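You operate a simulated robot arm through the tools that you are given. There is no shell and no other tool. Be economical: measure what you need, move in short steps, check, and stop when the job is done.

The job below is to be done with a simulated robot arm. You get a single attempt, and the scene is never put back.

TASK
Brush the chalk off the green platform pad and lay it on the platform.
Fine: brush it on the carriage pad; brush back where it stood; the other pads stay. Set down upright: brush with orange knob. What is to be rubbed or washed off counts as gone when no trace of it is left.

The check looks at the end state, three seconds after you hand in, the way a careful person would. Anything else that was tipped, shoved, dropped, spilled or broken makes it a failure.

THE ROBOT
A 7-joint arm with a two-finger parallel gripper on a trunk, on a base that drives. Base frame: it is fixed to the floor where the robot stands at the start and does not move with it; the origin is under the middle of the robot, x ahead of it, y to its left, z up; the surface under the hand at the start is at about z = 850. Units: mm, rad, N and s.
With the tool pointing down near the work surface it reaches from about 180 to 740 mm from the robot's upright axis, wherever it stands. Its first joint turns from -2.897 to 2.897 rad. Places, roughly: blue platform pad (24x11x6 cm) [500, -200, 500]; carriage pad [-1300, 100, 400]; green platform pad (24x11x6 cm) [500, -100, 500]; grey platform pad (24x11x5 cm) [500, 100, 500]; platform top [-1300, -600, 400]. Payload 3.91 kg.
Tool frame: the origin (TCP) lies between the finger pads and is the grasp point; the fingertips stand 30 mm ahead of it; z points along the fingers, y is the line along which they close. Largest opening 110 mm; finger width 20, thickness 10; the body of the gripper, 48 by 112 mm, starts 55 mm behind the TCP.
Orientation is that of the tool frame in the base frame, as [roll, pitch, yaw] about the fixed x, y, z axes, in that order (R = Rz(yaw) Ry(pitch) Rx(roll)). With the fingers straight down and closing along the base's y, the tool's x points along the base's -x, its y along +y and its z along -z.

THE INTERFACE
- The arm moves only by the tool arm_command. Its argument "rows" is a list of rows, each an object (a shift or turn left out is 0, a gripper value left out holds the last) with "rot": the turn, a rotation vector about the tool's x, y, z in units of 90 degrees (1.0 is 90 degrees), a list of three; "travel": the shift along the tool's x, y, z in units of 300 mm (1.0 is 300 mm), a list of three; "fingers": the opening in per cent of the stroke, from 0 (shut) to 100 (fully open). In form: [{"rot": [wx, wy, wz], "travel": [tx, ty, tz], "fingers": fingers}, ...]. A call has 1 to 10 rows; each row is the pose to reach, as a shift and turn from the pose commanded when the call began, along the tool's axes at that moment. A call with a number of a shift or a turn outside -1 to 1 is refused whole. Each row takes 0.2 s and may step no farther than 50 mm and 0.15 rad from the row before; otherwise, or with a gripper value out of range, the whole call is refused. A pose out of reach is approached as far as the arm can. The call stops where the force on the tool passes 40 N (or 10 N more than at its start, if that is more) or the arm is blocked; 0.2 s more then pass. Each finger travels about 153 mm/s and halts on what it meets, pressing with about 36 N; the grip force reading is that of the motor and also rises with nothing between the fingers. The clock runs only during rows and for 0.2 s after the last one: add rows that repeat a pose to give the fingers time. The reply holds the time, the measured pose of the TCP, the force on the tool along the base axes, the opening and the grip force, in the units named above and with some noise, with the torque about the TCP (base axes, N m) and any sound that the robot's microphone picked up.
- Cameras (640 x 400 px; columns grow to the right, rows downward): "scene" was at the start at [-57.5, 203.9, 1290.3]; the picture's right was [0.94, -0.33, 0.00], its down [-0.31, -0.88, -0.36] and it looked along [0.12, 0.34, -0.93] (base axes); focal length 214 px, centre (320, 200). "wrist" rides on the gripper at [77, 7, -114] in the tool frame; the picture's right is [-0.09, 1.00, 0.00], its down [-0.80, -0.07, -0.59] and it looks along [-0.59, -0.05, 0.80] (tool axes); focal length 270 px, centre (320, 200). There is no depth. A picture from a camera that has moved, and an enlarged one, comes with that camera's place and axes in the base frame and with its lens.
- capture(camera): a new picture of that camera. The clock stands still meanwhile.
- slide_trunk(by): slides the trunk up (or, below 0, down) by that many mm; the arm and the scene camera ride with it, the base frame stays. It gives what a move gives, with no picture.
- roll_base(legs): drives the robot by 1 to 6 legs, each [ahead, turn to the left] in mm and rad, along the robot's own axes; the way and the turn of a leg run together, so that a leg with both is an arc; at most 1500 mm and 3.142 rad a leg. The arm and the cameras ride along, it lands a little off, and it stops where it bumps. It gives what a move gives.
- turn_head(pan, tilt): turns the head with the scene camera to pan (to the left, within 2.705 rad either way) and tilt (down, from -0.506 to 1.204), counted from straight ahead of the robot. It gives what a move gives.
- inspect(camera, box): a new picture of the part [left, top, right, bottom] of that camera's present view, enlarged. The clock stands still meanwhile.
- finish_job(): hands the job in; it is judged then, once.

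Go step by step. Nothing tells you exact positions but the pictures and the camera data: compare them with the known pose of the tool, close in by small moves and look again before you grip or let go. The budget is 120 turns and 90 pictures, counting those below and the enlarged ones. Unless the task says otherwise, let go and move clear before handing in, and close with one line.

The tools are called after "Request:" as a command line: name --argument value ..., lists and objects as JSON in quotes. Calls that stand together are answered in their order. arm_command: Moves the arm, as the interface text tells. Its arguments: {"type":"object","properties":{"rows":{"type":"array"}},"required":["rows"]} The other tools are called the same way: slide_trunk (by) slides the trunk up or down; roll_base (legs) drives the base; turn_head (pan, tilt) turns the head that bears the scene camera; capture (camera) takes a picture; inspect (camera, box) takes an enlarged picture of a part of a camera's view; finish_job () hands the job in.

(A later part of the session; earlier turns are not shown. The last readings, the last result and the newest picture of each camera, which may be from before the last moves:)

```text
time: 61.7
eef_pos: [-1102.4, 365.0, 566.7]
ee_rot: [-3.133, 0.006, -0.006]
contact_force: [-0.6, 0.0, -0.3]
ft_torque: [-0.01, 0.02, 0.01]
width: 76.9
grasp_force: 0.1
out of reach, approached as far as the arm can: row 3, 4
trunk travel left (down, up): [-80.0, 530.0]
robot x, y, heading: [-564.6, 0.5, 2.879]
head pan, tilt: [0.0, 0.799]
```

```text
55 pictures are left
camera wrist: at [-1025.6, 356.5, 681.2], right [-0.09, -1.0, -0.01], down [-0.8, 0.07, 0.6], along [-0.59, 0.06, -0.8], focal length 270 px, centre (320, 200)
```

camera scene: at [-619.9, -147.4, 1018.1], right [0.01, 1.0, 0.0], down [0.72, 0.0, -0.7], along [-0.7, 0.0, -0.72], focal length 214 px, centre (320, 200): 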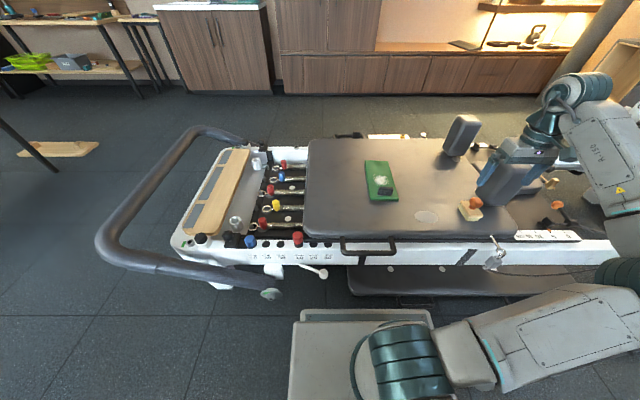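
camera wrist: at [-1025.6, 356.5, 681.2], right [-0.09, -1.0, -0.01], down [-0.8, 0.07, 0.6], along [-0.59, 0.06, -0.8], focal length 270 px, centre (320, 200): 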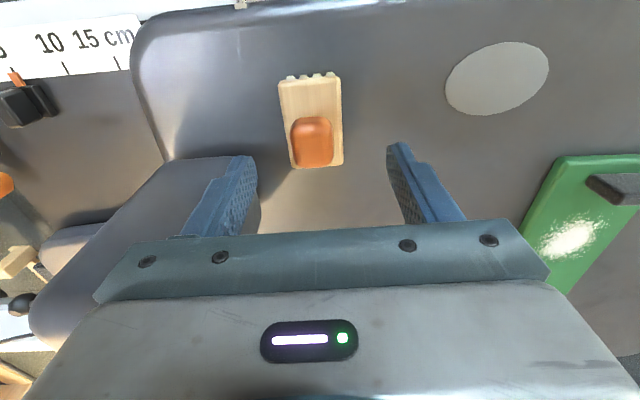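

Request:
arm_command --rows '[{"travel": [-0.013, -0.02, 0.06]}, {"travel": [-0.013, -0.02, 0.12]}, {"travel": [-0.013, -0.02, 0.17]}, {"travel": [-0.013, -0.02, 0.17]}]'

Request:
capture --camera "wrist"

Request:
capture --camera "scene"

```text
time: 62.7
eef_pos: [-1102.5, 365.5, 565.8]
ee_rot: [-3.136, 0.004, -0.007]
contact_force: [0.9, -0.5, 0.2]
ft_torque: [-0.02, -0.02, 0.01]
width: 77.2
grasp_force: 0.0
out of reach, approached as far as the arm can: row 1, 2, 3, 4
trunk travel left (down, up): [-80.0, 530.0]
robot x, y, heading: [-566.6, 2.1, 2.876]
head pan, tilt: [0.0, 0.799]
```

```text
54 pictures are left
camera wrist: at [-1025.6, 356.5, 681.4], right [-0.09, -1.0, -0.01], down [-0.8, 0.07, 0.6], along [-0.59, 0.06, -0.8], focal length 270 px, centre (320, 200)
```

wrist: 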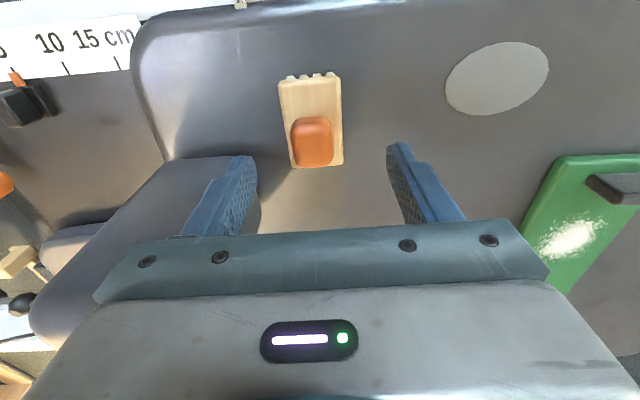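

```text
53 pictures are left
camera scene: at [-607.0, -141.7, 1098.1], right [0.25, 0.97, 0.0], down [0.69, -0.18, -0.7], along [-0.67, 0.18, -0.72], focal length 214 px, centre (320, 200)
```

scene: 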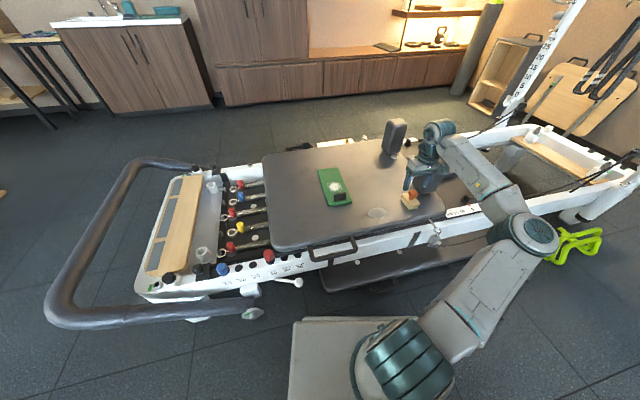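

The wrist seems to be limited in this yaw. I try turning the tool about its axis to see whether that frees the arm.

Request:
arm_command --rows '[{"rot": [0, 0, 0.09], "travel": [0, 0, -0.03]}, {"rot": [0, 0, 0.18], "travel": [0, 0, -0.03]}, {"rot": [0, 0, 0.27], "travel": [-0.013, -0.02, -0.03]}, {"rot": [0, 0, 0.27], "travel": [-0.04, -0.05, -0.03]}]'

```text
time: 63.7
eef_pos: [-1113.9, 381.3, 574.5]
ee_rot: [-3.137, 0.006, -0.429]
contact_force: [-0.8, 0.3, 0.7]
ft_torque: [-0.01, 0.04, -0.01]
width: 77.3
grasp_force: 0.1
trunk travel left (down, up): [-80.0, 530.0]
robot x, y, heading: [-563.4, -0.9, 2.882]
head pan, tilt: [0.0, 0.799]
```

Turning clockwise frees it. I continue to a yaw of −90°, so the fingers close along x.

Request:
arm_command --rows '[{"rot": [0, 0, 0.09], "travel": [0.01, 0.005, -0.03]}, {"rot": [0, 0, 0.18], "travel": [0.02, 0.01, -0.03]}, {"rot": [0, 0, 0.27], "travel": [0.038, 0.019, -0.03]}, {"rot": [0, 0, 0.36], "travel": [0.038, 0.019, -0.03]}, {"rot": [0, 0, 0.45], "travel": [0.038, 0.019, -0.03]}, {"rot": [0, 0, 0.54], "travel": [0.038, 0.019, -0.03]}, {"rot": [0, 0, 0.635], "travel": [0.038, 0.019, -0.03]}, {"rot": [0, 0, 0.727], "travel": [0.038, 0.019, -0.03]}, {"rot": [0, 0, 0.727], "travel": [0.038, 0.019, -0.03]}]'

Request:
capture --camera "wrist"

```text
time: 65.7
eef_pos: [-1104.4, 370.3, 584.1]
ee_rot: [3.139, 0.007, -1.573]
contact_force: [-0.4, 0.6, 0.4]
ft_torque: [-0.02, -0.02, 0.0]
width: 77.0
grasp_force: 0.0
trunk travel left (down, up): [-80.0, 530.0]
robot x, y, heading: [-563.7, -0.6, 2.882]
head pan, tilt: [0.0, 0.799]
```

```text
52 pictures are left
camera wrist: at [-1111.6, 292.3, 697.6], right [-1.0, 0.09, 0.0], down [0.07, 0.8, 0.6], along [0.05, 0.6, -0.8], focal length 270 px, centre (320, 200)
```

wrist: 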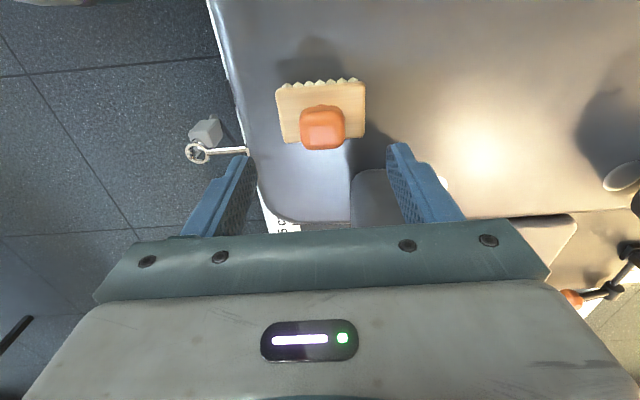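

Knob is centred under the hand. I descend to about z 510.

Request:
arm_command --rows '[{"travel": [0, 0.009, 0.1]}, {"travel": [0, 0.009, 0.2]}, {"travel": [0, 0.009, 0.247]}, {"travel": [0, 0.009, 0.247]}]'

Request:
capture --camera "wrist"

Request:
inspect --camera "scene" --box '[370, 150, 466, 210]'

```text
time: 66.7
eef_pos: [-1106.8, 371.7, 508.8]
ee_rot: [3.138, 0.006, -1.572]
contact_force: [0.9, -1.0, -0.8]
ft_torque: [0.01, -0.01, -0.02]
width: 77.2
grasp_force: 0.1
trunk travel left (down, up): [-80.0, 530.0]
robot x, y, heading: [-565.4, -0.3, 2.879]
head pan, tilt: [0.0, 0.799]
```

```text
51 pictures are left
camera wrist: at [-1113.8, 292.5, 623.5], right [-1.0, 0.09, 0.0], down [0.07, 0.8, 0.6], along [0.05, 0.6, -0.8], focal length 270 px, centre (320, 200)
```

wrist: 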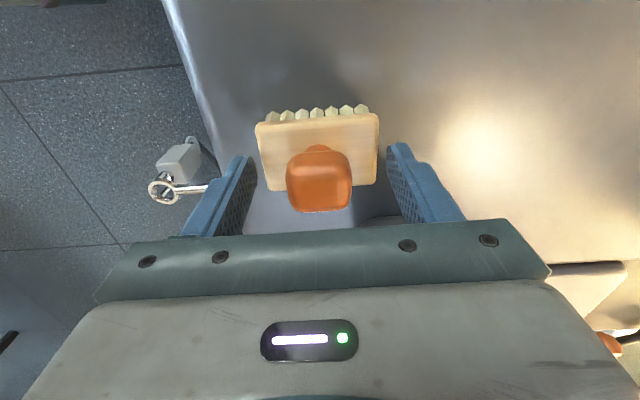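

```text
6.67 times, centred on (418, 180) of scene
camera zoom: at [-607.0, -141.7, 1098.1], right [0.25, 0.97, 0.0], down [0.69, -0.18, -0.7], along [-0.67, 0.18, -0.72], focal length 1430 px, centre (-333, 333)
```

zoom: 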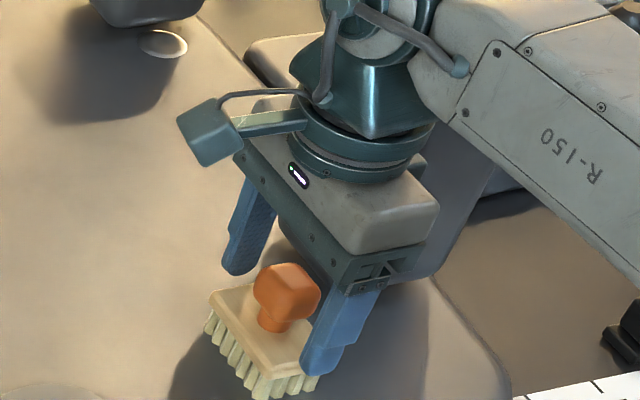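

The knob lies between the finger pads. I grip it and lift a little.

Request:
arm_command --rows '[{"fingers": 0}, {"fingers": 0}, {"fingers": 0}]'

Request:
capture --camera "wrist"

```text
time: 67.5
eef_pos: [-1106.5, 370.8, 509.7]
ee_rot: [3.136, 0.007, -1.572]
contact_force: [0.8, -0.2, 0.0]
ft_torque: [-0.03, 0.0, 0.0]
width: 33.3
grasp_force: 35.5
trunk travel left (down, up): [-80.0, 530.0]
robot x, y, heading: [-564.8, -0.5, 2.884]
head pan, tilt: [0.0, 0.799]
```

```text
49 pictures are left
camera wrist: at [-1113.8, 292.5, 623.6], right [-1.0, 0.09, 0.0], down [0.07, 0.8, 0.6], along [0.05, 0.6, -0.8], focal length 270 px, centre (320, 200)
```

wrist: 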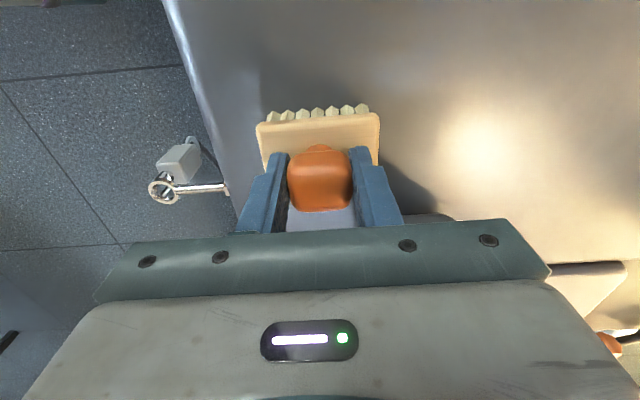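

Request:
arm_command --rows '[{"travel": [0, 0, -0.1]}, {"travel": [0, 0, -0.2]}, {"travel": [0, 0, -0.3]}, {"travel": [0, 0, -0.3]}]'

Request:
arm_command --rows '[{"travel": [0.13, 0.078, 0]}, {"travel": [0.26, 0.156, 0]}, {"travel": [0.39, 0.234, 0]}, {"travel": [0.52, 0.312, 0]}, {"travel": [0.65, 0.39, 0]}, {"travel": [0.78, 0.468, 0]}, {"travel": [0.91, 0.547, 0]}, {"travel": [0.91, 0.547, 0]}]'

Request:
capture --camera "wrist"

Request:
inspect --camera "scene" --box '[260, 120, 420, 220]'

```text
time: 68.5
eef_pos: [-1106.5, 369.9, 599.5]
ee_rot: [3.139, 0.006, -1.571]
contact_force: [0.1, 0.4, -0.9]
ft_torque: [-0.05, 0.04, 0.01]
width: 33.2
grasp_force: 36.0
trunk travel left (down, up): [-80.0, 530.0]
robot x, y, heading: [-566.7, 0.1, 2.887]
head pan, tilt: [0.0, 0.799]
```

```text
time: 70.3
eef_pos: [-1270.2, 98.8, 594.2]
ee_rot: [3.138, 0.008, -1.571]
contact_force: [-0.5, -1.1, -1.9]
ft_torque: [0.02, -0.03, 0.0]
width: 33.6
grasp_force: 36.0
trunk travel left (down, up): [-80.0, 530.0]
robot x, y, heading: [-561.1, -0.1, 2.884]
head pan, tilt: [0.0, 0.799]
```

```text
48 pictures are left
camera wrist: at [-1278.0, 20.1, 709.8], right [-1.0, 0.09, 0.0], down [0.07, 0.8, 0.6], along [0.05, 0.6, -0.8], focal length 270 px, centre (320, 200)
```

wrist: 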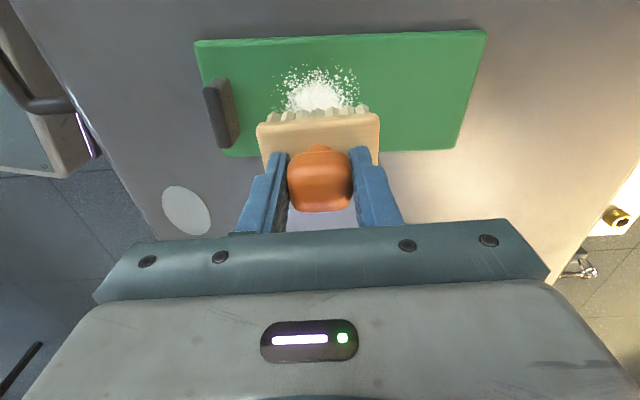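

```text
4.00 times, centred on (340, 170) of scene
camera zoom: at [-607.2, -141.8, 1098.0], right [0.26, 0.97, 0.0], down [0.69, -0.18, -0.7], along [-0.67, 0.18, -0.72], focal length 858 px, centre (240, 320)
```

zoom: 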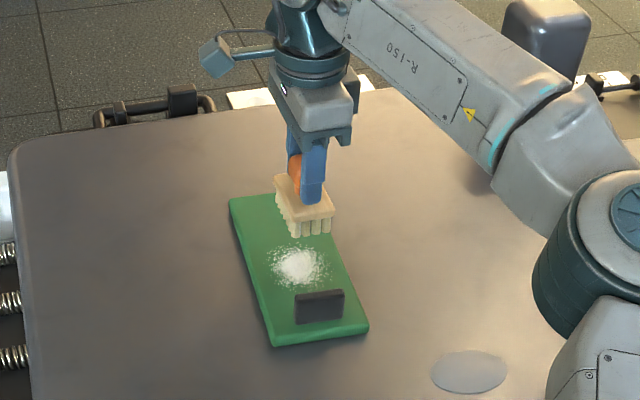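

Chalk is centred near [-1270, 87], radius under 40 mm. I lower the brush onto it gently.

Request:
arm_command --rows '[{"travel": [0.04, 0, 0.09]}, {"travel": [0.04, 0, 0.17]}, {"travel": [0.04, 0, 0.17]}]'

Request:
arm_command --rows '[{"travel": [0, 0, 0.01]}, {"travel": [0, 0, 0.02]}, {"travel": [0, 0, 0.02]}]'

```text
time: 71.1
eef_pos: [-1271.2, 86.2, 545.5]
ee_rot: [3.138, 0.008, -1.571]
contact_force: [0.0, 0.2, -0.2]
ft_torque: [0.02, 0.02, -0.01]
width: 33.3
grasp_force: 36.6
trunk travel left (down, up): [-80.0, 530.0]
robot x, y, heading: [-565.0, 3.0, 2.881]
head pan, tilt: [0.0, 0.799]
```

```text
time: 71.9
eef_pos: [-1270.5, 85.4, 540.4]
ee_rot: [3.138, 0.007, -1.572]
contact_force: [0.2, 0.7, -1.0]
ft_torque: [0.02, 0.01, -0.01]
width: 33.3
grasp_force: 35.9
trunk travel left (down, up): [-80.0, 530.0]
robot x, y, heading: [-565.4, -2.0, 2.889]
head pan, tilt: [0.0, 0.799]
```

Request:
arm_command --rows '[{"travel": [0, 0, 0.008]}, {"travel": [0, 0, 0.008]}]'

Request:
arm_command --rows '[{"travel": [0, 0, 0.008]}, {"travel": [0, 0, 0.008]}]'

Request:
arm_command --rows '[{"travel": [0, 0, 0.005]}, {"travel": [0, 0, 0.005]}]'

```text
time: 72.5
eef_pos: [-1271.2, 85.3, 539.0]
ee_rot: [3.139, 0.007, -1.569]
contact_force: [-1.1, 0.3, -0.4]
ft_torque: [-0.03, -0.02, 0.03]
width: 33.5
grasp_force: 35.8
trunk travel left (down, up): [-80.0, 530.0]
robot x, y, heading: [-562.2, 1.5, 2.887]
head pan, tilt: [0.0, 0.799]
```

```text
time: 73.1
eef_pos: [-1271.4, 86.7, 534.4]
ee_rot: [3.139, 0.007, -1.571]
contact_force: [-1.2, -0.6, -0.6]
ft_torque: [-0.01, 0.0, -0.01]
width: 33.4
grasp_force: 35.9
trunk travel left (down, up): [-80.0, 530.0]
robot x, y, heading: [-562.4, 1.3, 2.884]
head pan, tilt: [0.0, 0.799]
```

```text
time: 73.7
eef_pos: [-1270.3, 87.0, 534.8]
ee_rot: [3.139, 0.007, -1.572]
contact_force: [-0.5, 0.4, -1.5]
ft_torque: [0.03, 0.0, 0.0]
width: 33.5
grasp_force: 35.6
trunk travel left (down, up): [-80.0, 530.0]
robot x, y, heading: [-567.1, 0.1, 2.883]
head pan, tilt: [0.0, 0.799]
```

Request:
arm_command --rows '[{"travel": [0, 0, 0.007]}, {"travel": [0, 0, 0.007]}]'

Request:
arm_command --rows '[{"travel": [0, 0, 0.007]}, {"travel": [0, 0, 0.007]}]'

Request:
inspect --camera "scene" --box '[290, 140, 386, 200]'

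```text
time: 74.3
eef_pos: [-1270.4, 86.4, 531.2]
ee_rot: [3.137, 0.008, -1.571]
contact_force: [0.1, -0.4, -1.4]
ft_torque: [-0.02, 0.04, -0.02]
width: 33.5
grasp_force: 35.4
trunk travel left (down, up): [-80.0, 530.0]
robot x, y, heading: [-564.3, 1.3, 2.883]
head pan, tilt: [0.0, 0.799]
```

```text
time: 74.9
eef_pos: [-1271.4, 86.6, 530.7]
ee_rot: [3.139, 0.005, -1.572]
contact_force: [0.6, 0.7, -1.4]
ft_torque: [-0.01, 0.02, -0.02]
width: 33.6
grasp_force: 36.6
trunk travel left (down, up): [-80.0, 530.0]
robot x, y, heading: [-565.0, 0.1, 2.886]
head pan, tilt: [0.0, 0.799]
```

```text
6.67 times, centred on (338, 170) of scene
camera zoom: at [-607.2, -141.8, 1098.0], right [0.25, 0.97, 0.0], down [0.69, -0.18, -0.7], along [-0.67, 0.18, -0.72], focal length 1430 px, centre (200, 400)
```

zoom: 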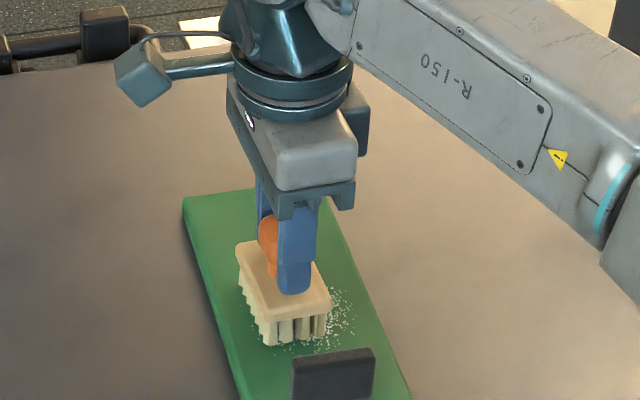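

Request:
arm_command --rows '[{"travel": [0, 0, 0.007]}, {"travel": [0, 0, 0.007]}]'

Request:
arm_command --rows '[{"travel": [0, 0, 0.005]}, {"travel": [0, 0, 0.005]}]'

Request:
arm_command --rows '[{"travel": [0, 0, 0.003]}, {"travel": [0, 0, 0.003]}]'

```text
time: 75.5
eef_pos: [-1270.9, 86.7, 527.5]
ee_rot: [3.139, 0.006, -1.571]
contact_force: [-0.5, 0.5, -0.7]
ft_torque: [0.0, 0.01, 0.02]
width: 33.3
grasp_force: 36.3
trunk travel left (down, up): [-80.0, 530.0]
robot x, y, heading: [-568.9, 0.3, 2.887]
head pan, tilt: [0.0, 0.799]
```

```text
time: 76.1
eef_pos: [-1271.5, 86.4, 525.2]
ee_rot: [3.138, 0.007, -1.569]
contact_force: [0.6, 0.3, -1.1]
ft_torque: [-0.01, 0.02, -0.02]
width: 33.5
grasp_force: 36.2
trunk travel left (down, up): [-80.0, 530.0]
robot x, y, heading: [-565.5, 1.0, 2.882]
head pan, tilt: [0.0, 0.799]
```

```text
time: 76.7
eef_pos: [-1271.7, 86.0, 526.0]
ee_rot: [3.138, 0.007, -1.57]
contact_force: [0.4, -0.1, 0.1]
ft_torque: [-0.01, 0.0, 0.02]
width: 33.3
grasp_force: 35.8
trunk travel left (down, up): [-80.0, 530.0]
robot x, y, heading: [-562.7, -0.6, 2.884]
head pan, tilt: [0.0, 0.799]
```

Request:
arm_command --rows '[{"travel": [0, 0, 0.005]}, {"travel": [0, 0, 0.005]}]'

Request:
arm_command --rows '[{"travel": [0, 0, 0.004]}, {"travel": [0, 0, 0.004]}]'

```text
time: 77.3
eef_pos: [-1270.0, 85.6, 524.7]
ee_rot: [3.139, 0.009, -1.569]
contact_force: [-0.7, 1.1, 1.7]
ft_torque: [-0.01, -0.08, -0.01]
width: 33.4
grasp_force: 36.3
trunk travel left (down, up): [-80.0, 530.0]
robot x, y, heading: [-568.4, 1.4, 2.883]
head pan, tilt: [0.0, 0.799]
```

```text
time: 77.9
eef_pos: [-1271.3, 87.1, 523.5]
ee_rot: [3.135, 0.007, -1.57]
contact_force: [-4.1, 2.0, 9.7]
ft_torque: [0.14, -0.1, 0.11]
width: 33.5
grasp_force: 36.4
trunk travel left (down, up): [-80.0, 530.0]
robot x, y, heading: [-564.5, -1.0, 2.884]
head pan, tilt: [0.0, 0.799]
```

The bristles touch the pad with about 10 N. I make a first short stroke and check.

Request:
arm_command --rows '[{"travel": [0.04, 0, -0.001]}, {"travel": [0.08, 0, -0.001]}, {"travel": [0.04, 0, -0.001]}, {"travel": [0, 0, -0.001]}, {"travel": [-0.04, 0, -0.001]}, {"travel": [-0.08, 0, -0.001]}, {"travel": [-0.04, 0, -0.001]}, {"travel": [0, 0, -0.001]}]'

Request:
inspect --camera "scene" --box '[290, 140, 386, 200]'

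Request:
capture --camera "wrist"

```text
time: 79.7
eef_pos: [-1271.6, 85.7, 524.5]
ee_rot: [3.14, 0.008, -1.57]
contact_force: [0.1, 8.0, 10.7]
ft_torque: [0.41, -0.1, 0.12]
width: 33.5
grasp_force: 36.0
trunk travel left (down, up): [-80.0, 530.0]
robot x, y, heading: [-561.7, 2.4, 2.878]
head pan, tilt: [0.0, 0.799]
```

```text
6.67 times, centred on (338, 170) of scene
camera zoom: at [-606.5, -141.4, 1098.1], right [0.26, 0.97, 0.0], down [0.69, -0.18, -0.7], along [-0.67, 0.18, -0.72], focal length 1430 px, centre (200, 400)
```

zoom: 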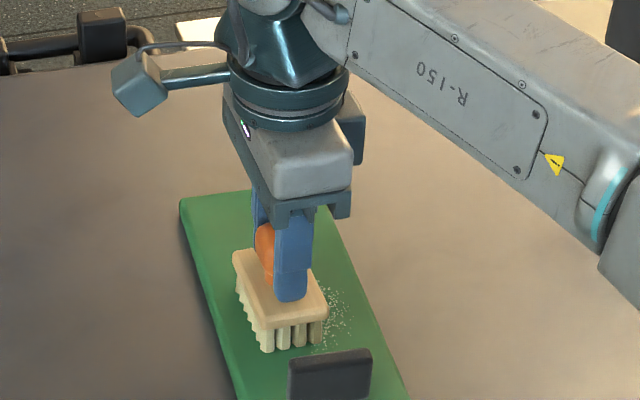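

```text
44 pictures are left
camera wrist: at [-1277.4, 7.3, 638.3], right [-1.0, 0.09, 0.0], down [0.07, 0.8, 0.6], along [0.05, 0.6, -0.8], focal length 270 px, centre (320, 200)
```

wrist: 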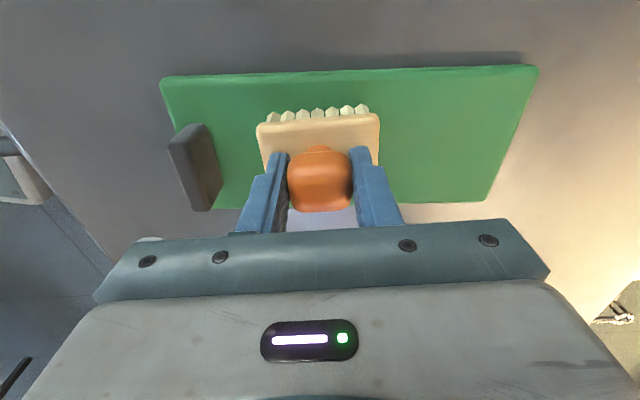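

The chalk comes off. Some is left on the +y side; I brush further there and toward both ends.

Request:
arm_command --rows '[{"travel": [-0.05, 0, 0]}, {"travel": [-0.11, 0, 0]}, {"travel": [-0.11, -0.05, 0]}, {"travel": [-0.06, -0.07, 0]}, {"travel": [0, -0.07, 0]}, {"travel": [0.06, -0.07, 0]}, {"travel": [0.08, -0.02, 0]}, {"travel": [0.08, 0.04, 0]}, {"travel": [0.08, 0.08, 0]}, {"travel": [0.02, 0.08, 0]}]'

Request:
arm_command --rows '[{"travel": [-0.06, 0, 0]}, {"travel": [-0.12, 0, 0]}, {"travel": [-0.12, -0.05, 0]}, {"travel": [-0.12, -0.1, 0]}, {"travel": [-0.06, -0.1, 0]}, {"travel": [-0.02, -0.05, 0]}]'

Request:
inspect --camera "scene" --box '[290, 140, 386, 200]'

```text
time: 81.9
eef_pos: [-1295.9, 79.7, 523.0]
ee_rot: [3.139, 0.006, -1.571]
contact_force: [-0.8, -3.9, 5.9]
ft_torque: [-0.23, -0.04, -0.07]
width: 33.4
grasp_force: 36.0
trunk travel left (down, up): [-80.0, 530.0]
robot x, y, heading: [-567.0, 1.3, 2.884]
head pan, tilt: [0.0, 0.799]
```

```text
time: 83.3
eef_pos: [-1279.6, 83.8, 524.0]
ee_rot: [3.138, 0.007, -1.571]
contact_force: [8.9, 5.8, 16.7]
ft_torque: [0.37, -0.51, 0.03]
width: 33.2
grasp_force: 36.2
trunk travel left (down, up): [-80.0, 530.0]
robot x, y, heading: [-566.1, 2.9, 2.88]
head pan, tilt: [0.0, 0.799]
```

```text
6.67 times, centred on (338, 170) of scene
camera zoom: at [-605.3, -141.6, 1098.3], right [0.26, 0.97, 0.0], down [0.69, -0.18, -0.7], along [-0.68, 0.18, -0.72], focal length 1430 px, centre (200, 400)
```

zoom: 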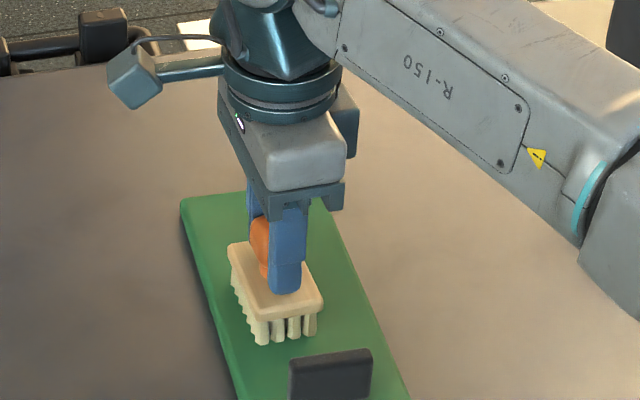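

The visible part looks clean. I lift the brush and look at the pad closely.

Request:
arm_command --rows '[{"travel": [0, 0, -0.1]}, {"travel": [0, 0, -0.2]}, {"travel": [-0.12, 0, -0.26]}, {"travel": [-0.26, 0, -0.26]}, {"travel": [-0.4, -0.05, -0.26]}, {"travel": [-0.4, -0.05, -0.26]}]'

Request:
inspect --camera "scene" --box '[290, 140, 386, 200]'

Request:
capture --camera "wrist"

```text
time: 84.7
eef_pos: [-1264.1, 204.2, 601.1]
ee_rot: [3.137, 0.006, -1.57]
contact_force: [-0.3, 1.0, -0.7]
ft_torque: [0.01, -0.02, 0.03]
width: 33.4
grasp_force: 36.0
trunk travel left (down, up): [-80.0, 530.0]
robot x, y, heading: [-565.9, 2.1, 2.885]
head pan, tilt: [0.0, 0.799]
```

```text
6.67 times, centred on (338, 170) of scene
camera zoom: at [-607.1, -141.7, 1098.0], right [0.25, 0.97, 0.0], down [0.69, -0.18, -0.7], along [-0.67, 0.18, -0.72], focal length 1430 px, centre (200, 400)
```

zoom: 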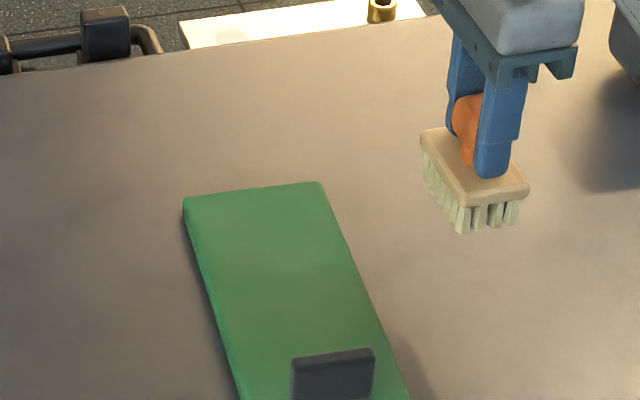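

```text
41 pictures are left
camera wrist: at [-1270.9, 126.1, 716.3], right [-1.0, 0.09, 0.0], down [0.07, 0.8, 0.6], along [0.05, 0.6, -0.8], focal length 270 px, centre (320, 200)
```

wrist: 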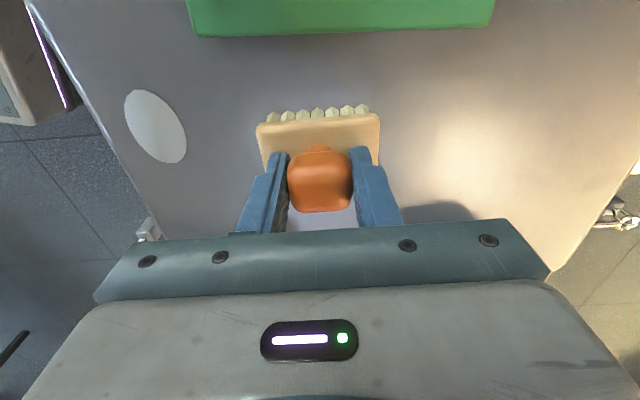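

The pad is clean. I return the brush to its place: above [-1106.5, 371], then down.

Request:
arm_command --rows '[{"travel": [-0.11, -0.105, 0]}, {"travel": [-0.22, -0.21, 0]}, {"travel": [-0.33, -0.315, 0]}, {"travel": [-0.44, -0.42, 0]}, {"travel": [-0.556, -0.525, 0]}, {"travel": [-0.556, -0.525, 0]}]'

Request:
arm_command --rows '[{"travel": [0, 0, 0]}]'

Request:
arm_command --rows '[{"travel": [0, 0, 0]}]'

```text
time: 86.1
eef_pos: [-1106.8, 371.2, 603.3]
ee_rot: [3.139, 0.006, -1.57]
contact_force: [-0.3, -0.5, -0.7]
ft_torque: [0.01, 0.01, -0.01]
width: 33.4
grasp_force: 35.9
trunk travel left (down, up): [-80.0, 530.0]
robot x, y, heading: [-564.8, -1.8, 2.887]
head pan, tilt: [0.0, 0.799]
```

```text
time: 86.5
eef_pos: [-1108.7, 370.9, 604.6]
ee_rot: [3.138, 0.008, -1.572]
contact_force: [0.5, 0.6, -1.0]
ft_torque: [-0.01, 0.01, -0.01]
width: 33.5
grasp_force: 35.8
trunk travel left (down, up): [-80.0, 530.0]
robot x, y, heading: [-563.8, 0.8, 2.884]
head pan, tilt: [0.0, 0.799]
```

```text
time: 86.9
eef_pos: [-1108.4, 371.3, 604.1]
ee_rot: [3.14, 0.006, -1.569]
contact_force: [-0.2, -1.4, -1.5]
ft_torque: [0.03, 0.0, 0.05]
width: 33.1
grasp_force: 36.4
trunk travel left (down, up): [-80.0, 530.0]
robot x, y, heading: [-564.3, -0.2, 2.886]
head pan, tilt: [0.0, 0.799]
```

Request:
arm_command --rows '[{"travel": [0, -0.005, 0.12]}, {"travel": [0, -0.005, 0.24]}, {"travel": [0, -0.005, 0.305]}, {"travel": [0, -0.005, 0.305]}]'

Request:
arm_command --rows '[{"travel": [0, 0, 0.004]}, {"travel": [0, 0, 0.004]}]'

Request:
arm_command --rows '[{"travel": [0, 0, 0.003]}, {"travel": [0, 0, 0.003]}]'

```text
time: 87.9
eef_pos: [-1106.8, 373.7, 510.3]
ee_rot: [3.14, 0.006, -1.572]
contact_force: [0.3, 0.5, -0.8]
ft_torque: [-0.01, 0.03, -0.03]
width: 33.7
grasp_force: 35.9
trunk travel left (down, up): [-80.0, 530.0]
robot x, y, heading: [-564.9, 0.0, 2.88]
head pan, tilt: [0.0, 0.799]
```

```text
time: 88.5
eef_pos: [-1107.0, 373.3, 509.6]
ee_rot: [3.138, 0.007, -1.571]
contact_force: [-0.2, -0.1, -1.4]
ft_torque: [-0.01, 0.01, 0.01]
width: 33.4
grasp_force: 35.7
trunk travel left (down, up): [-80.0, 530.0]
robot x, y, heading: [-563.2, -0.6, 2.886]
head pan, tilt: [0.0, 0.799]
```

```text
time: 89.1
eef_pos: [-1107.7, 372.6, 508.2]
ee_rot: [3.137, 0.006, -1.569]
contact_force: [0.5, 0.4, -1.3]
ft_torque: [0.01, 0.01, -0.04]
width: 33.3
grasp_force: 35.7
trunk travel left (down, up): [-80.0, 530.0]
robot x, y, heading: [-564.7, 6.8, 2.881]
head pan, tilt: [0.0, 0.799]
```

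Request:
arm_command --rows '[{"travel": [0.006, 0, 0.003]}, {"travel": [0.006, 0, 0.003]}]'

Request:
arm_command --rows '[{"travel": [0, 0, 0.004]}, {"travel": [0, 0, 0.004]}]'

Request:
capture --camera "wrist"

```text
time: 89.7
eef_pos: [-1106.4, 372.7, 508.4]
ee_rot: [3.137, 0.01, -1.57]
contact_force: [-1.1, 1.6, 4.9]
ft_torque: [0.03, -0.11, 0.01]
width: 33.5
grasp_force: 36.5
trunk travel left (down, up): [-80.0, 530.0]
robot x, y, heading: [-564.7, -0.9, 2.888]
head pan, tilt: [0.0, 0.799]
```

```text
time: 90.3
eef_pos: [-1105.9, 372.7, 509.5]
ee_rot: [3.137, 0.008, -1.571]
contact_force: [-3.2, 3.0, 15.0]
ft_torque: [0.03, -0.32, 0.07]
width: 33.3
grasp_force: 35.8
trunk travel left (down, up): [-80.0, 530.0]
robot x, y, heading: [-563.2, -1.0, 2.882]
head pan, tilt: [0.0, 0.799]
```

```text
40 pictures are left
camera wrist: at [-1112.9, 293.4, 623.2], right [-1.0, 0.09, 0.01], down [0.07, 0.8, 0.6], along [0.05, 0.6, -0.8], focal length 270 px, centre (320, 200)
```

wrist: 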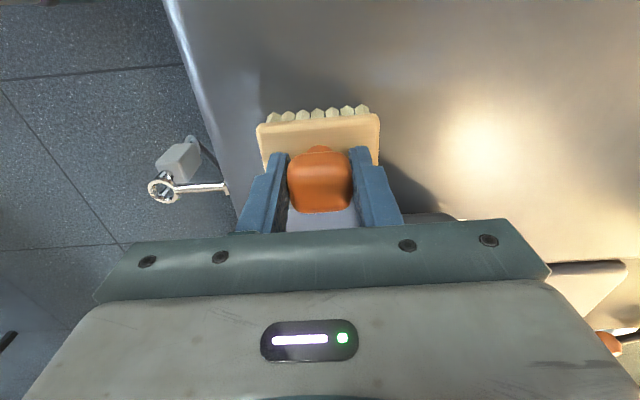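

The brush stands within a millimetre of its original place. I let go and rise.

Request:
arm_command --rows '[{"travel": [0, 0, -0.003], "fingers": 70}, {"travel": [0, 0, -0.003], "fingers": 70}, {"travel": [0, 0, -0.003], "fingers": 70}]'

Request:
arm_command --rows '[{"travel": [0, 0, -0.12]}, {"travel": [0, 0, -0.24]}, {"travel": [0, 0, -0.36]}, {"travel": [0.1, 0, -0.46]}, {"travel": [0.1, 0, -0.46]}]'

Request:
capture --camera "wrist"

```text
time: 91.1
eef_pos: [-1106.2, 372.1, 507.0]
ee_rot: [3.14, 0.005, -1.571]
contact_force: [-0.4, 0.5, 0.1]
ft_torque: [0.02, 0.0, -0.01]
width: 77.1
grasp_force: 0.2
trunk travel left (down, up): [-80.0, 530.0]
robot x, y, heading: [-567.5, 0.3, 2.885]
head pan, tilt: [0.0, 0.799]
```

```text
time: 92.3
eef_pos: [-1105.6, 340.5, 645.0]
ee_rot: [3.141, 0.007, -1.57]
contact_force: [0.0, 1.0, 0.2]
ft_torque: [0.01, -0.02, 0.01]
width: 77.2
grasp_force: 0.1
trunk travel left (down, up): [-80.0, 530.0]
robot x, y, heading: [-565.4, 0.7, 2.885]
head pan, tilt: [0.0, 0.799]
```

```text
39 pictures are left
camera wrist: at [-1111.8, 262.9, 760.3], right [-1.0, 0.09, 0.0], down [0.07, 0.8, 0.6], along [0.05, 0.6, -0.8], focal length 270 px, centre (320, 200)
```

wrist: 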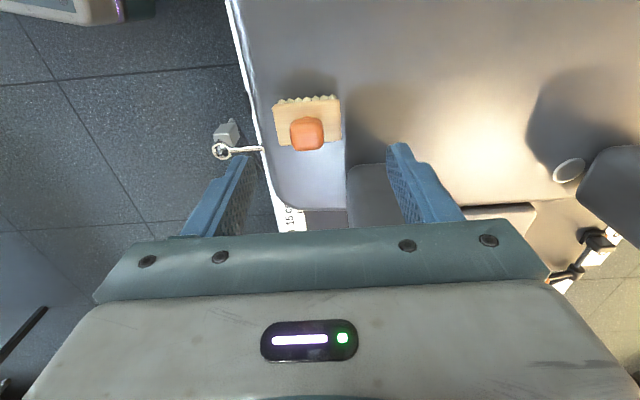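

The brush stands fine. Next I turn the base back square to the reformer and realign the tool to pick the pad up again.

Request:
roll_base --legs '[[0, 0.256]]'

Request:
arm_command --rows '[{"rot": [0, 0, -0.09]}, {"rot": [0, 0, -0.18]}, {"rot": [0, 0, -0.27]}, {"rot": [0, 0, -0.36]}, {"rot": [0, 0, -0.45]}, {"rot": [0, 0, -0.54]}, {"rot": [0, 0, -0.63]}, {"rot": [0, 0, -0.72]}, {"rot": [0, 0, -0.81]}, {"rot": [0, 0, -0.835], "fingers": 100}]'

```text
time: 93.6
eef_pos: [-1173.5, 192.1, 645.7]
ee_rot: [3.137, 0.008, -1.314]
contact_force: [-0.2, -0.9, 0.3]
ft_torque: [0.0, 0.01, 0.01]
width: 76.9
grasp_force: 0.1
trunk travel left (down, up): [-80.0, 530.0]
robot x, y, heading: [-564.1, -1.5, -3.145]
head pan, tilt: [0.0, 0.799]
```

```text
time: 95.8
eef_pos: [-1173.5, 192.5, 645.1]
ee_rot: [-3.134, 0.004, 0.003]
contact_force: [-0.9, 0.2, 0.6]
ft_torque: [0.03, -0.01, -0.01]
width: 109.9
grasp_force: 0.2
trunk travel left (down, up): [-80.0, 530.0]
robot x, y, heading: [-563.7, 0.2, -3.138]
head pan, tilt: [0.0, 0.799]
```

Request:
arm_command --rows '[{"rot": [0, -0.083, 0], "travel": [0.04, 0.053, 0]}, {"rot": [0, -0.167, 0], "travel": [0.08, 0.106, 0]}, {"rot": [0, -0.25, 0], "travel": [0.12, 0.159, 0]}, {"rot": [0, -0.333, 0], "travel": [0.16, 0.212, 0]}, {"rot": [0, -0.417, 0], "travel": [0.2, 0.265, 0]}, {"rot": [0, -0.5, 0], "travel": [0.243, 0.318, 0.02]}, {"rot": [0, -0.5, 0], "travel": [0.243, 0.318, 0.1]}, {"rot": [0, -0.5, 0], "travel": [0.243, 0.318, 0.2]}, {"rot": [0, -0.5, 0], "travel": [0.243, 0.318, 0.25]}, {"rot": [0, -0.5, 0], "travel": [0.243, 0.318, 0.25]}]'

Request:
capture --camera "wrist"

Request:
capture --camera "scene"

```text
time: 98.0
eef_pos: [-1101.5, 97.5, 569.6]
ee_rot: [-3.132, 0.791, 0.004]
contact_force: [0.4, -0.2, 0.3]
ft_torque: [0.01, -0.03, 0.03]
width: 109.8
grasp_force: 0.0
trunk travel left (down, up): [-80.0, 530.0]
robot x, y, heading: [-565.1, -4.5, -3.141]
head pan, tilt: [0.0, 0.799]
```

```text
38 pictures are left
camera wrist: at [-966.9, 89.6, 596.0], right [-0.06, -1.0, 0.06], down [-0.14, 0.06, 0.99], along [-0.99, 0.05, -0.15], focal length 270 px, centre (320, 200)
```

wrist: 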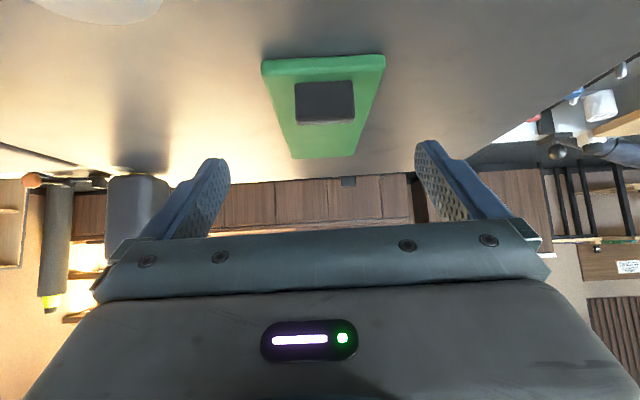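

```text
37 pictures are left
camera scene: at [-568.8, -147.7, 1098.1], right [0.0, 1.0, 0.0], down [0.72, 0.0, -0.7], along [-0.7, 0.0, -0.72], focal length 214 px, centre (320, 200)
```

scene: 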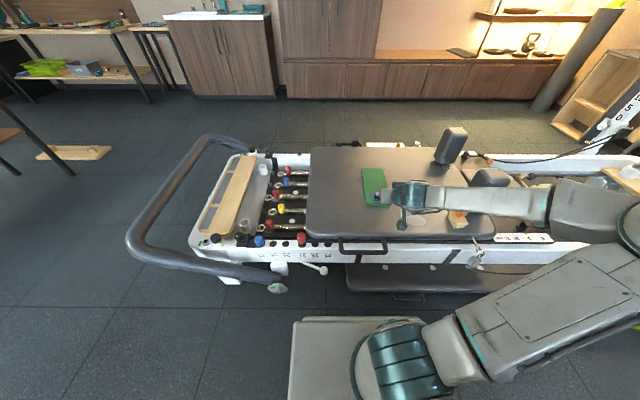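

Request:
arm_command --rows '[{"travel": [0.018, 0.008, 0.112]}, {"travel": [0.035, 0.015, 0.224]}, {"travel": [0.035, 0.015, 0.224]}]'

Request:
capture --camera "wrist"

```text
time: 98.8
eef_pos: [-1141.2, 93.3, 514.8]
ee_rot: [-3.134, 0.791, 0.006]
contact_force: [0.0, -0.6, 0.1]
ft_torque: [-0.03, -0.01, -0.04]
width: 110.3
grasp_force: 0.1
trunk travel left (down, up): [-80.0, 530.0]
robot x, y, heading: [-567.2, 1.5, -3.138]
head pan, tilt: [0.0, 0.799]
```

```text
36 pictures are left
camera wrist: at [-1007.2, 85.2, 541.5], right [-0.06, -1.0, 0.06], down [-0.14, 0.06, 0.99], along [-0.99, 0.05, -0.14], focal length 270 px, centre (320, 200)
```

wrist: 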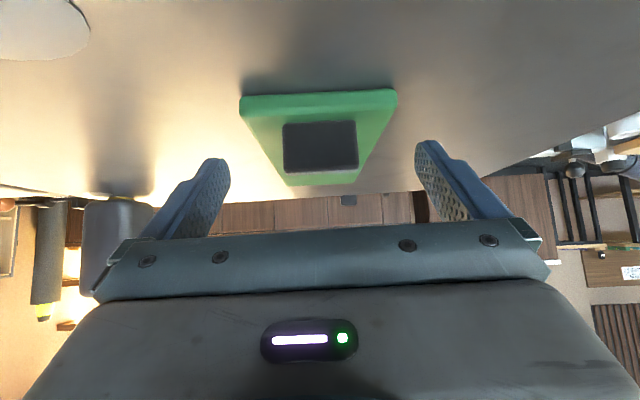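

Request:
arm_command --rows '[{"travel": [-0.04, 0, 0.06]}, {"travel": [-0.068, 0, 0.12]}, {"travel": [-0.068, 0, 0.177]}, {"travel": [-0.068, 0, 0.177]}]'

Request:
capture --camera "wrist"

```text
time: 99.8
eef_pos: [-1194.7, 93.1, 491.6]
ee_rot: [-3.133, 0.792, 0.005]
contact_force: [0.3, -0.6, -0.5]
ft_torque: [0.01, -0.01, 0.0]
width: 110.0
grasp_force: 0.0
trunk travel left (down, up): [-80.0, 530.0]
robot x, y, heading: [-564.4, -3.8, -3.141]
head pan, tilt: [0.0, 0.799]
```

```text
35 pictures are left
camera wrist: at [-1059.3, 85.0, 517.3], right [-0.06, -1.0, 0.06], down [-0.14, 0.06, 0.99], along [-0.99, 0.05, -0.14], focal length 270 px, centre (320, 200)
```

wrist: 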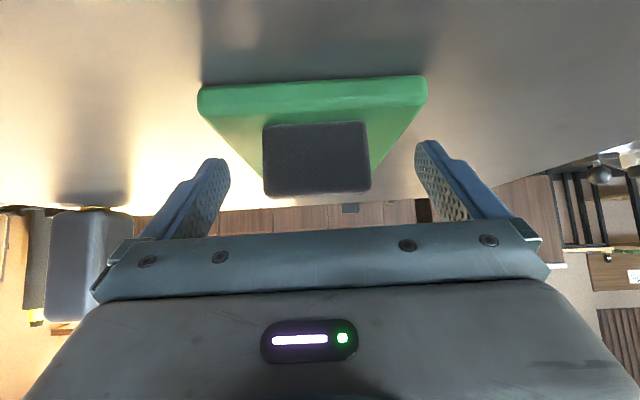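

Request:
arm_command --rows '[{"travel": [0, -0.006, 0], "fingers": 0}, {"travel": [0, -0.006, 0], "fingers": 0}, {"travel": [0, -0.006, 0], "fingers": 0}, {"travel": [0, -0.006, 0], "fingers": 0}]'

Request:
arm_command --rows '[{"travel": [-0.05, 0, -0.05]}, {"travel": [-0.1, 0, -0.1]}, {"travel": [-0.2, 0, -0.2]}, {"travel": [-0.3, 0, -0.3]}, {"travel": [-0.4, 0, -0.4]}, {"travel": [-0.4, 0, -0.4]}]'

Request:
capture --camera "wrist"

```text
time: 100.8
eef_pos: [-1195.7, 93.8, 490.6]
ee_rot: [-3.133, 0.792, 0.004]
contact_force: [0.1, 0.7, -1.0]
ft_torque: [-0.01, -0.1, -0.02]
width: 51.6
grasp_force: 36.0
trunk travel left (down, up): [-80.0, 530.0]
robot x, y, heading: [-564.9, 5.0, -3.138]
head pan, tilt: [0.0, 0.799]
```

```text
time: 102.2
eef_pos: [-1193.1, 96.1, 662.5]
ee_rot: [-3.134, 0.792, 0.003]
contact_force: [0.2, 0.0, -0.7]
ft_torque: [-0.03, -0.08, 0.01]
width: 51.8
grasp_force: 36.1
trunk travel left (down, up): [-80.0, 530.0]
robot x, y, heading: [-565.6, 0.1, -3.138]
head pan, tilt: [0.0, 0.799]
```

```text
34 pictures are left
camera wrist: at [-1058.4, 87.5, 688.1], right [-0.06, -1.0, 0.06], down [-0.14, 0.06, 0.99], along [-0.99, 0.05, -0.14], focal length 270 px, centre (320, 200)
```

wrist: 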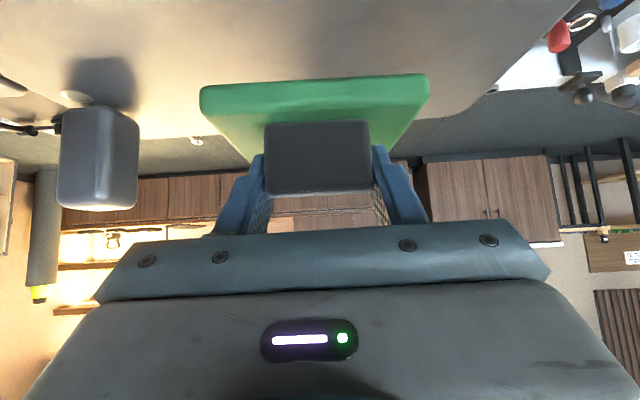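

Pad is in hand and level. Before driving I look at the free space on the platform side.

Request:
slide_trunk --by 220

Request:
turn_head --pan 1.5 --tilt 0.7

Request:
capture --camera "scene"

Request:
turn_head --pan 0.4 --tilt 0.8

Request:
capture --camera "scene"

```text
time: 104.5
eef_pos: [-1194.0, 95.8, 881.7]
ee_rot: [-3.133, 0.791, 0.004]
contact_force: [-0.6, 0.0, -1.8]
ft_torque: [0.0, -0.12, -0.03]
width: 51.6
grasp_force: 35.2
trunk travel left (down, up): [-300.0, 310.0]
robot x, y, heading: [-560.2, -1.9, -3.139]
head pan, tilt: [0.0, 0.799]
```

```text
time: 106.1
eef_pos: [-1194.7, 95.6, 880.8]
ee_rot: [-3.133, 0.791, 0.005]
contact_force: [-1.0, -0.3, -1.7]
ft_torque: [0.03, -0.09, -0.01]
width: 51.8
grasp_force: 35.5
trunk travel left (down, up): [-300.0, 310.0]
robot x, y, heading: [-564.7, 1.6, -3.139]
head pan, tilt: [1.499, 0.7]
```

```text
33 pictures are left
camera scene: at [-494.4, -232.4, 1326.3], right [-1.0, 0.07, 0.0], down [0.05, 0.64, -0.76], along [-0.05, -0.76, -0.64], focal length 214 px, centre (320, 200)
```

scene: 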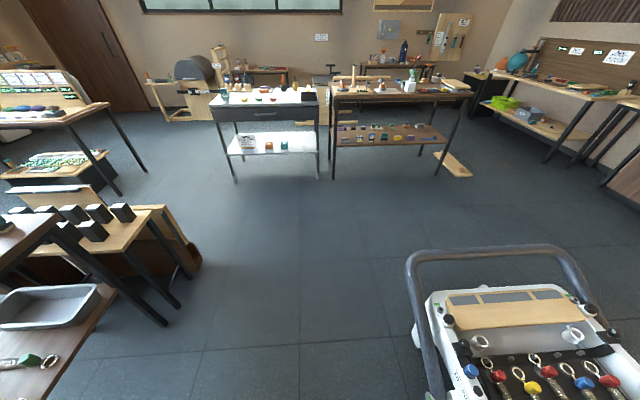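

```text
time: 107.5
eef_pos: [-1193.7, 94.8, 881.2]
ee_rot: [-3.133, 0.791, 0.006]
contact_force: [0.1, 0.7, -1.5]
ft_torque: [0.0, -0.13, -0.03]
width: 51.6
grasp_force: 36.0
trunk travel left (down, up): [-300.0, 310.0]
robot x, y, heading: [-562.2, 0.5, -3.144]
head pan, tilt: [0.4, 0.799]
```

```text
32 pictures are left
camera scene: at [-562.6, -179.2, 1318.1], right [-0.39, 0.92, 0.0], down [0.66, 0.28, -0.7], along [-0.64, -0.27, -0.72], focal length 214 px, centre (320, 200)
```

scene: 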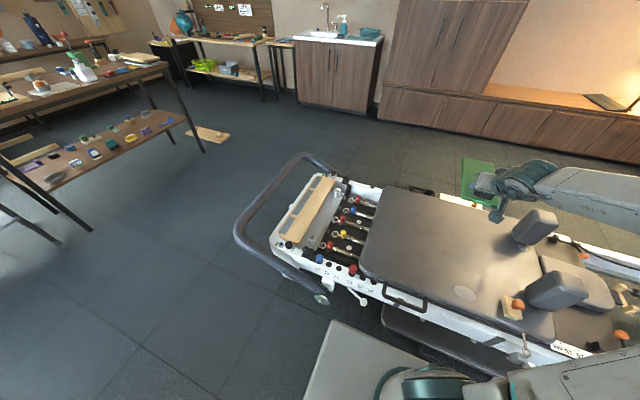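

The way is free. I pull the arm in, back off, turn side-on, reverse toward the platform side, and face the reformer again.

Request:
arm_command --rows '[{"travel": [0.066, 0, -0.123]}, {"travel": [0.132, 0, -0.246]}, {"travel": [0.198, 0, -0.368]}, {"travel": [0.264, 0, -0.49]}, {"travel": [0.33, 0, -0.613]}, {"travel": [0.33, 0, -0.613]}]'

Request:
roll_base --legs '[[-265, 0], [0, -1.571], [-600, 0], [0, 1.571]]'

Request:
turn_head --pan 0 --tilt 0.8

Request:
capture --camera "scene"

```text
time: 108.9
eef_pos: [-990.3, 92.8, 941.6]
ee_rot: [-3.133, 0.79, 0.005]
contact_force: [-0.1, 0.2, -1.7]
ft_torque: [-0.03, -0.09, -0.01]
width: 51.7
grasp_force: 36.1
trunk travel left (down, up): [-300.0, 310.0]
robot x, y, heading: [-569.0, -3.1, -3.142]
head pan, tilt: [0.4, 0.799]
```

```text
time: 121.5
eef_pos: [-732.4, -503.1, 941.6]
ee_rot: [-3.133, 0.791, -0.01]
contact_force: [-0.6, -0.1, -0.5]
ft_torque: [-0.04, -0.1, 0.02]
width: 51.0
grasp_force: 35.4
trunk travel left (down, up): [-300.0, 310.0]
robot x, y, heading: [-305.8, -601.0, 3.128]
head pan, tilt: [0.4, 0.799]
```

```text
time: 122.3
eef_pos: [-733.4, -503.4, 942.5]
ee_rot: [-3.133, 0.791, -0.009]
contact_force: [0.3, -0.1, -0.7]
ft_torque: [0.03, -0.12, 0.05]
width: 51.4
grasp_force: 36.0
trunk travel left (down, up): [-300.0, 310.0]
robot x, y, heading: [-306.4, -600.0, 3.128]
head pan, tilt: [0.0, 0.799]
```

```text
31 pictures are left
camera scene: at [-314.0, -750.4, 1318.0], right [0.01, 1.0, 0.0], down [0.72, -0.01, -0.7], along [-0.7, 0.01, -0.72], focal length 214 px, centre (320, 200)
```

scene: 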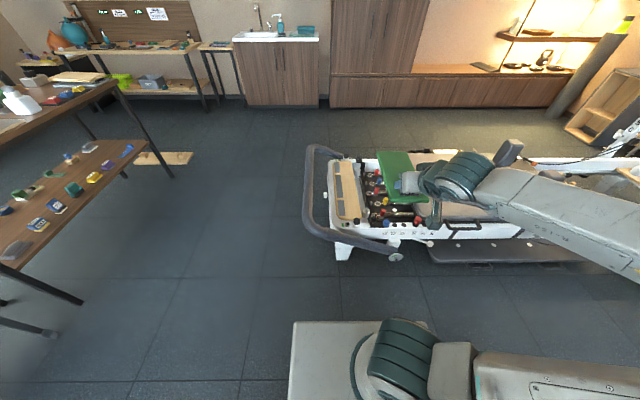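

Request:
inspect --camera "scene" --box '[290, 135, 450, 270]'

Request:
roll_base --legs '[[170, 0.013]]'

Request:
capture --camera "scene"

Request:
inspect --camera "scene" --box '[290, 140, 450, 240]'

```text
2.96 times, centred on (370, 202) of scene
camera zoom: at [-314.0, -750.4, 1318.0], right [0.01, 1.0, 0.0], down [0.72, -0.01, -0.7], along [-0.7, 0.01, -0.72], focal length 636 px, centre (172, 193)
```

zoom: 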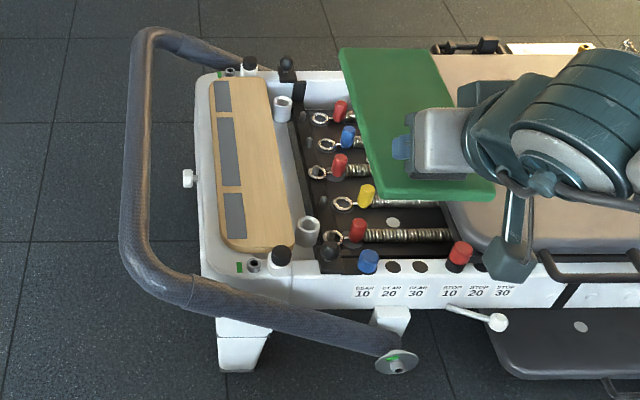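

```text
time: 123.8
eef_pos: [-909.3, -507.4, 942.2]
ee_rot: [-3.132, 0.791, 0.001]
contact_force: [-1.2, 0.2, -0.5]
ft_torque: [0.03, -0.09, 0.02]
width: 51.3
grasp_force: 36.5
trunk travel left (down, up): [-300.0, 310.0]
robot x, y, heading: [-481.7, -602.0, 3.14]
head pan, tilt: [0.0, 0.799]
```

```text
29 pictures are left
camera scene: at [-486.1, -748.9, 1318.0], right [0.0, 1.0, 0.0], down [0.72, 0.0, -0.7], along [-0.7, 0.0, -0.72], focal length 214 px, centre (320, 200)
```

scene: 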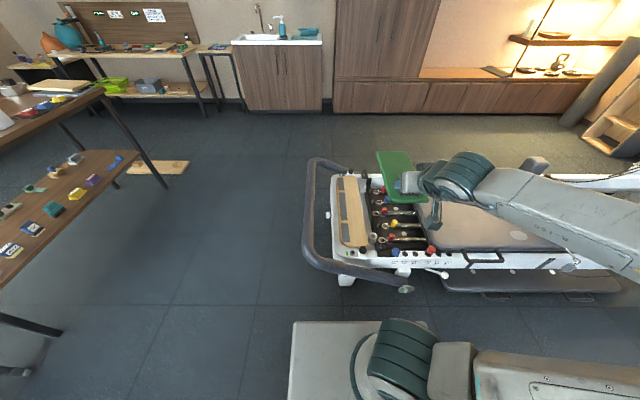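

```text
4.00 times, centred on (370, 190) of scene
camera zoom: at [-486.1, -748.9, 1318.0], right [0.0, 1.0, 0.0], down [0.72, 0.0, -0.7], along [-0.7, 0.0, -0.72], focal length 858 px, centre (120, 240)
```

zoom: 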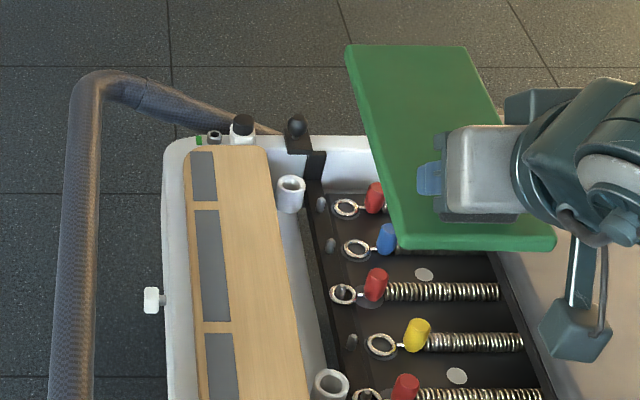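

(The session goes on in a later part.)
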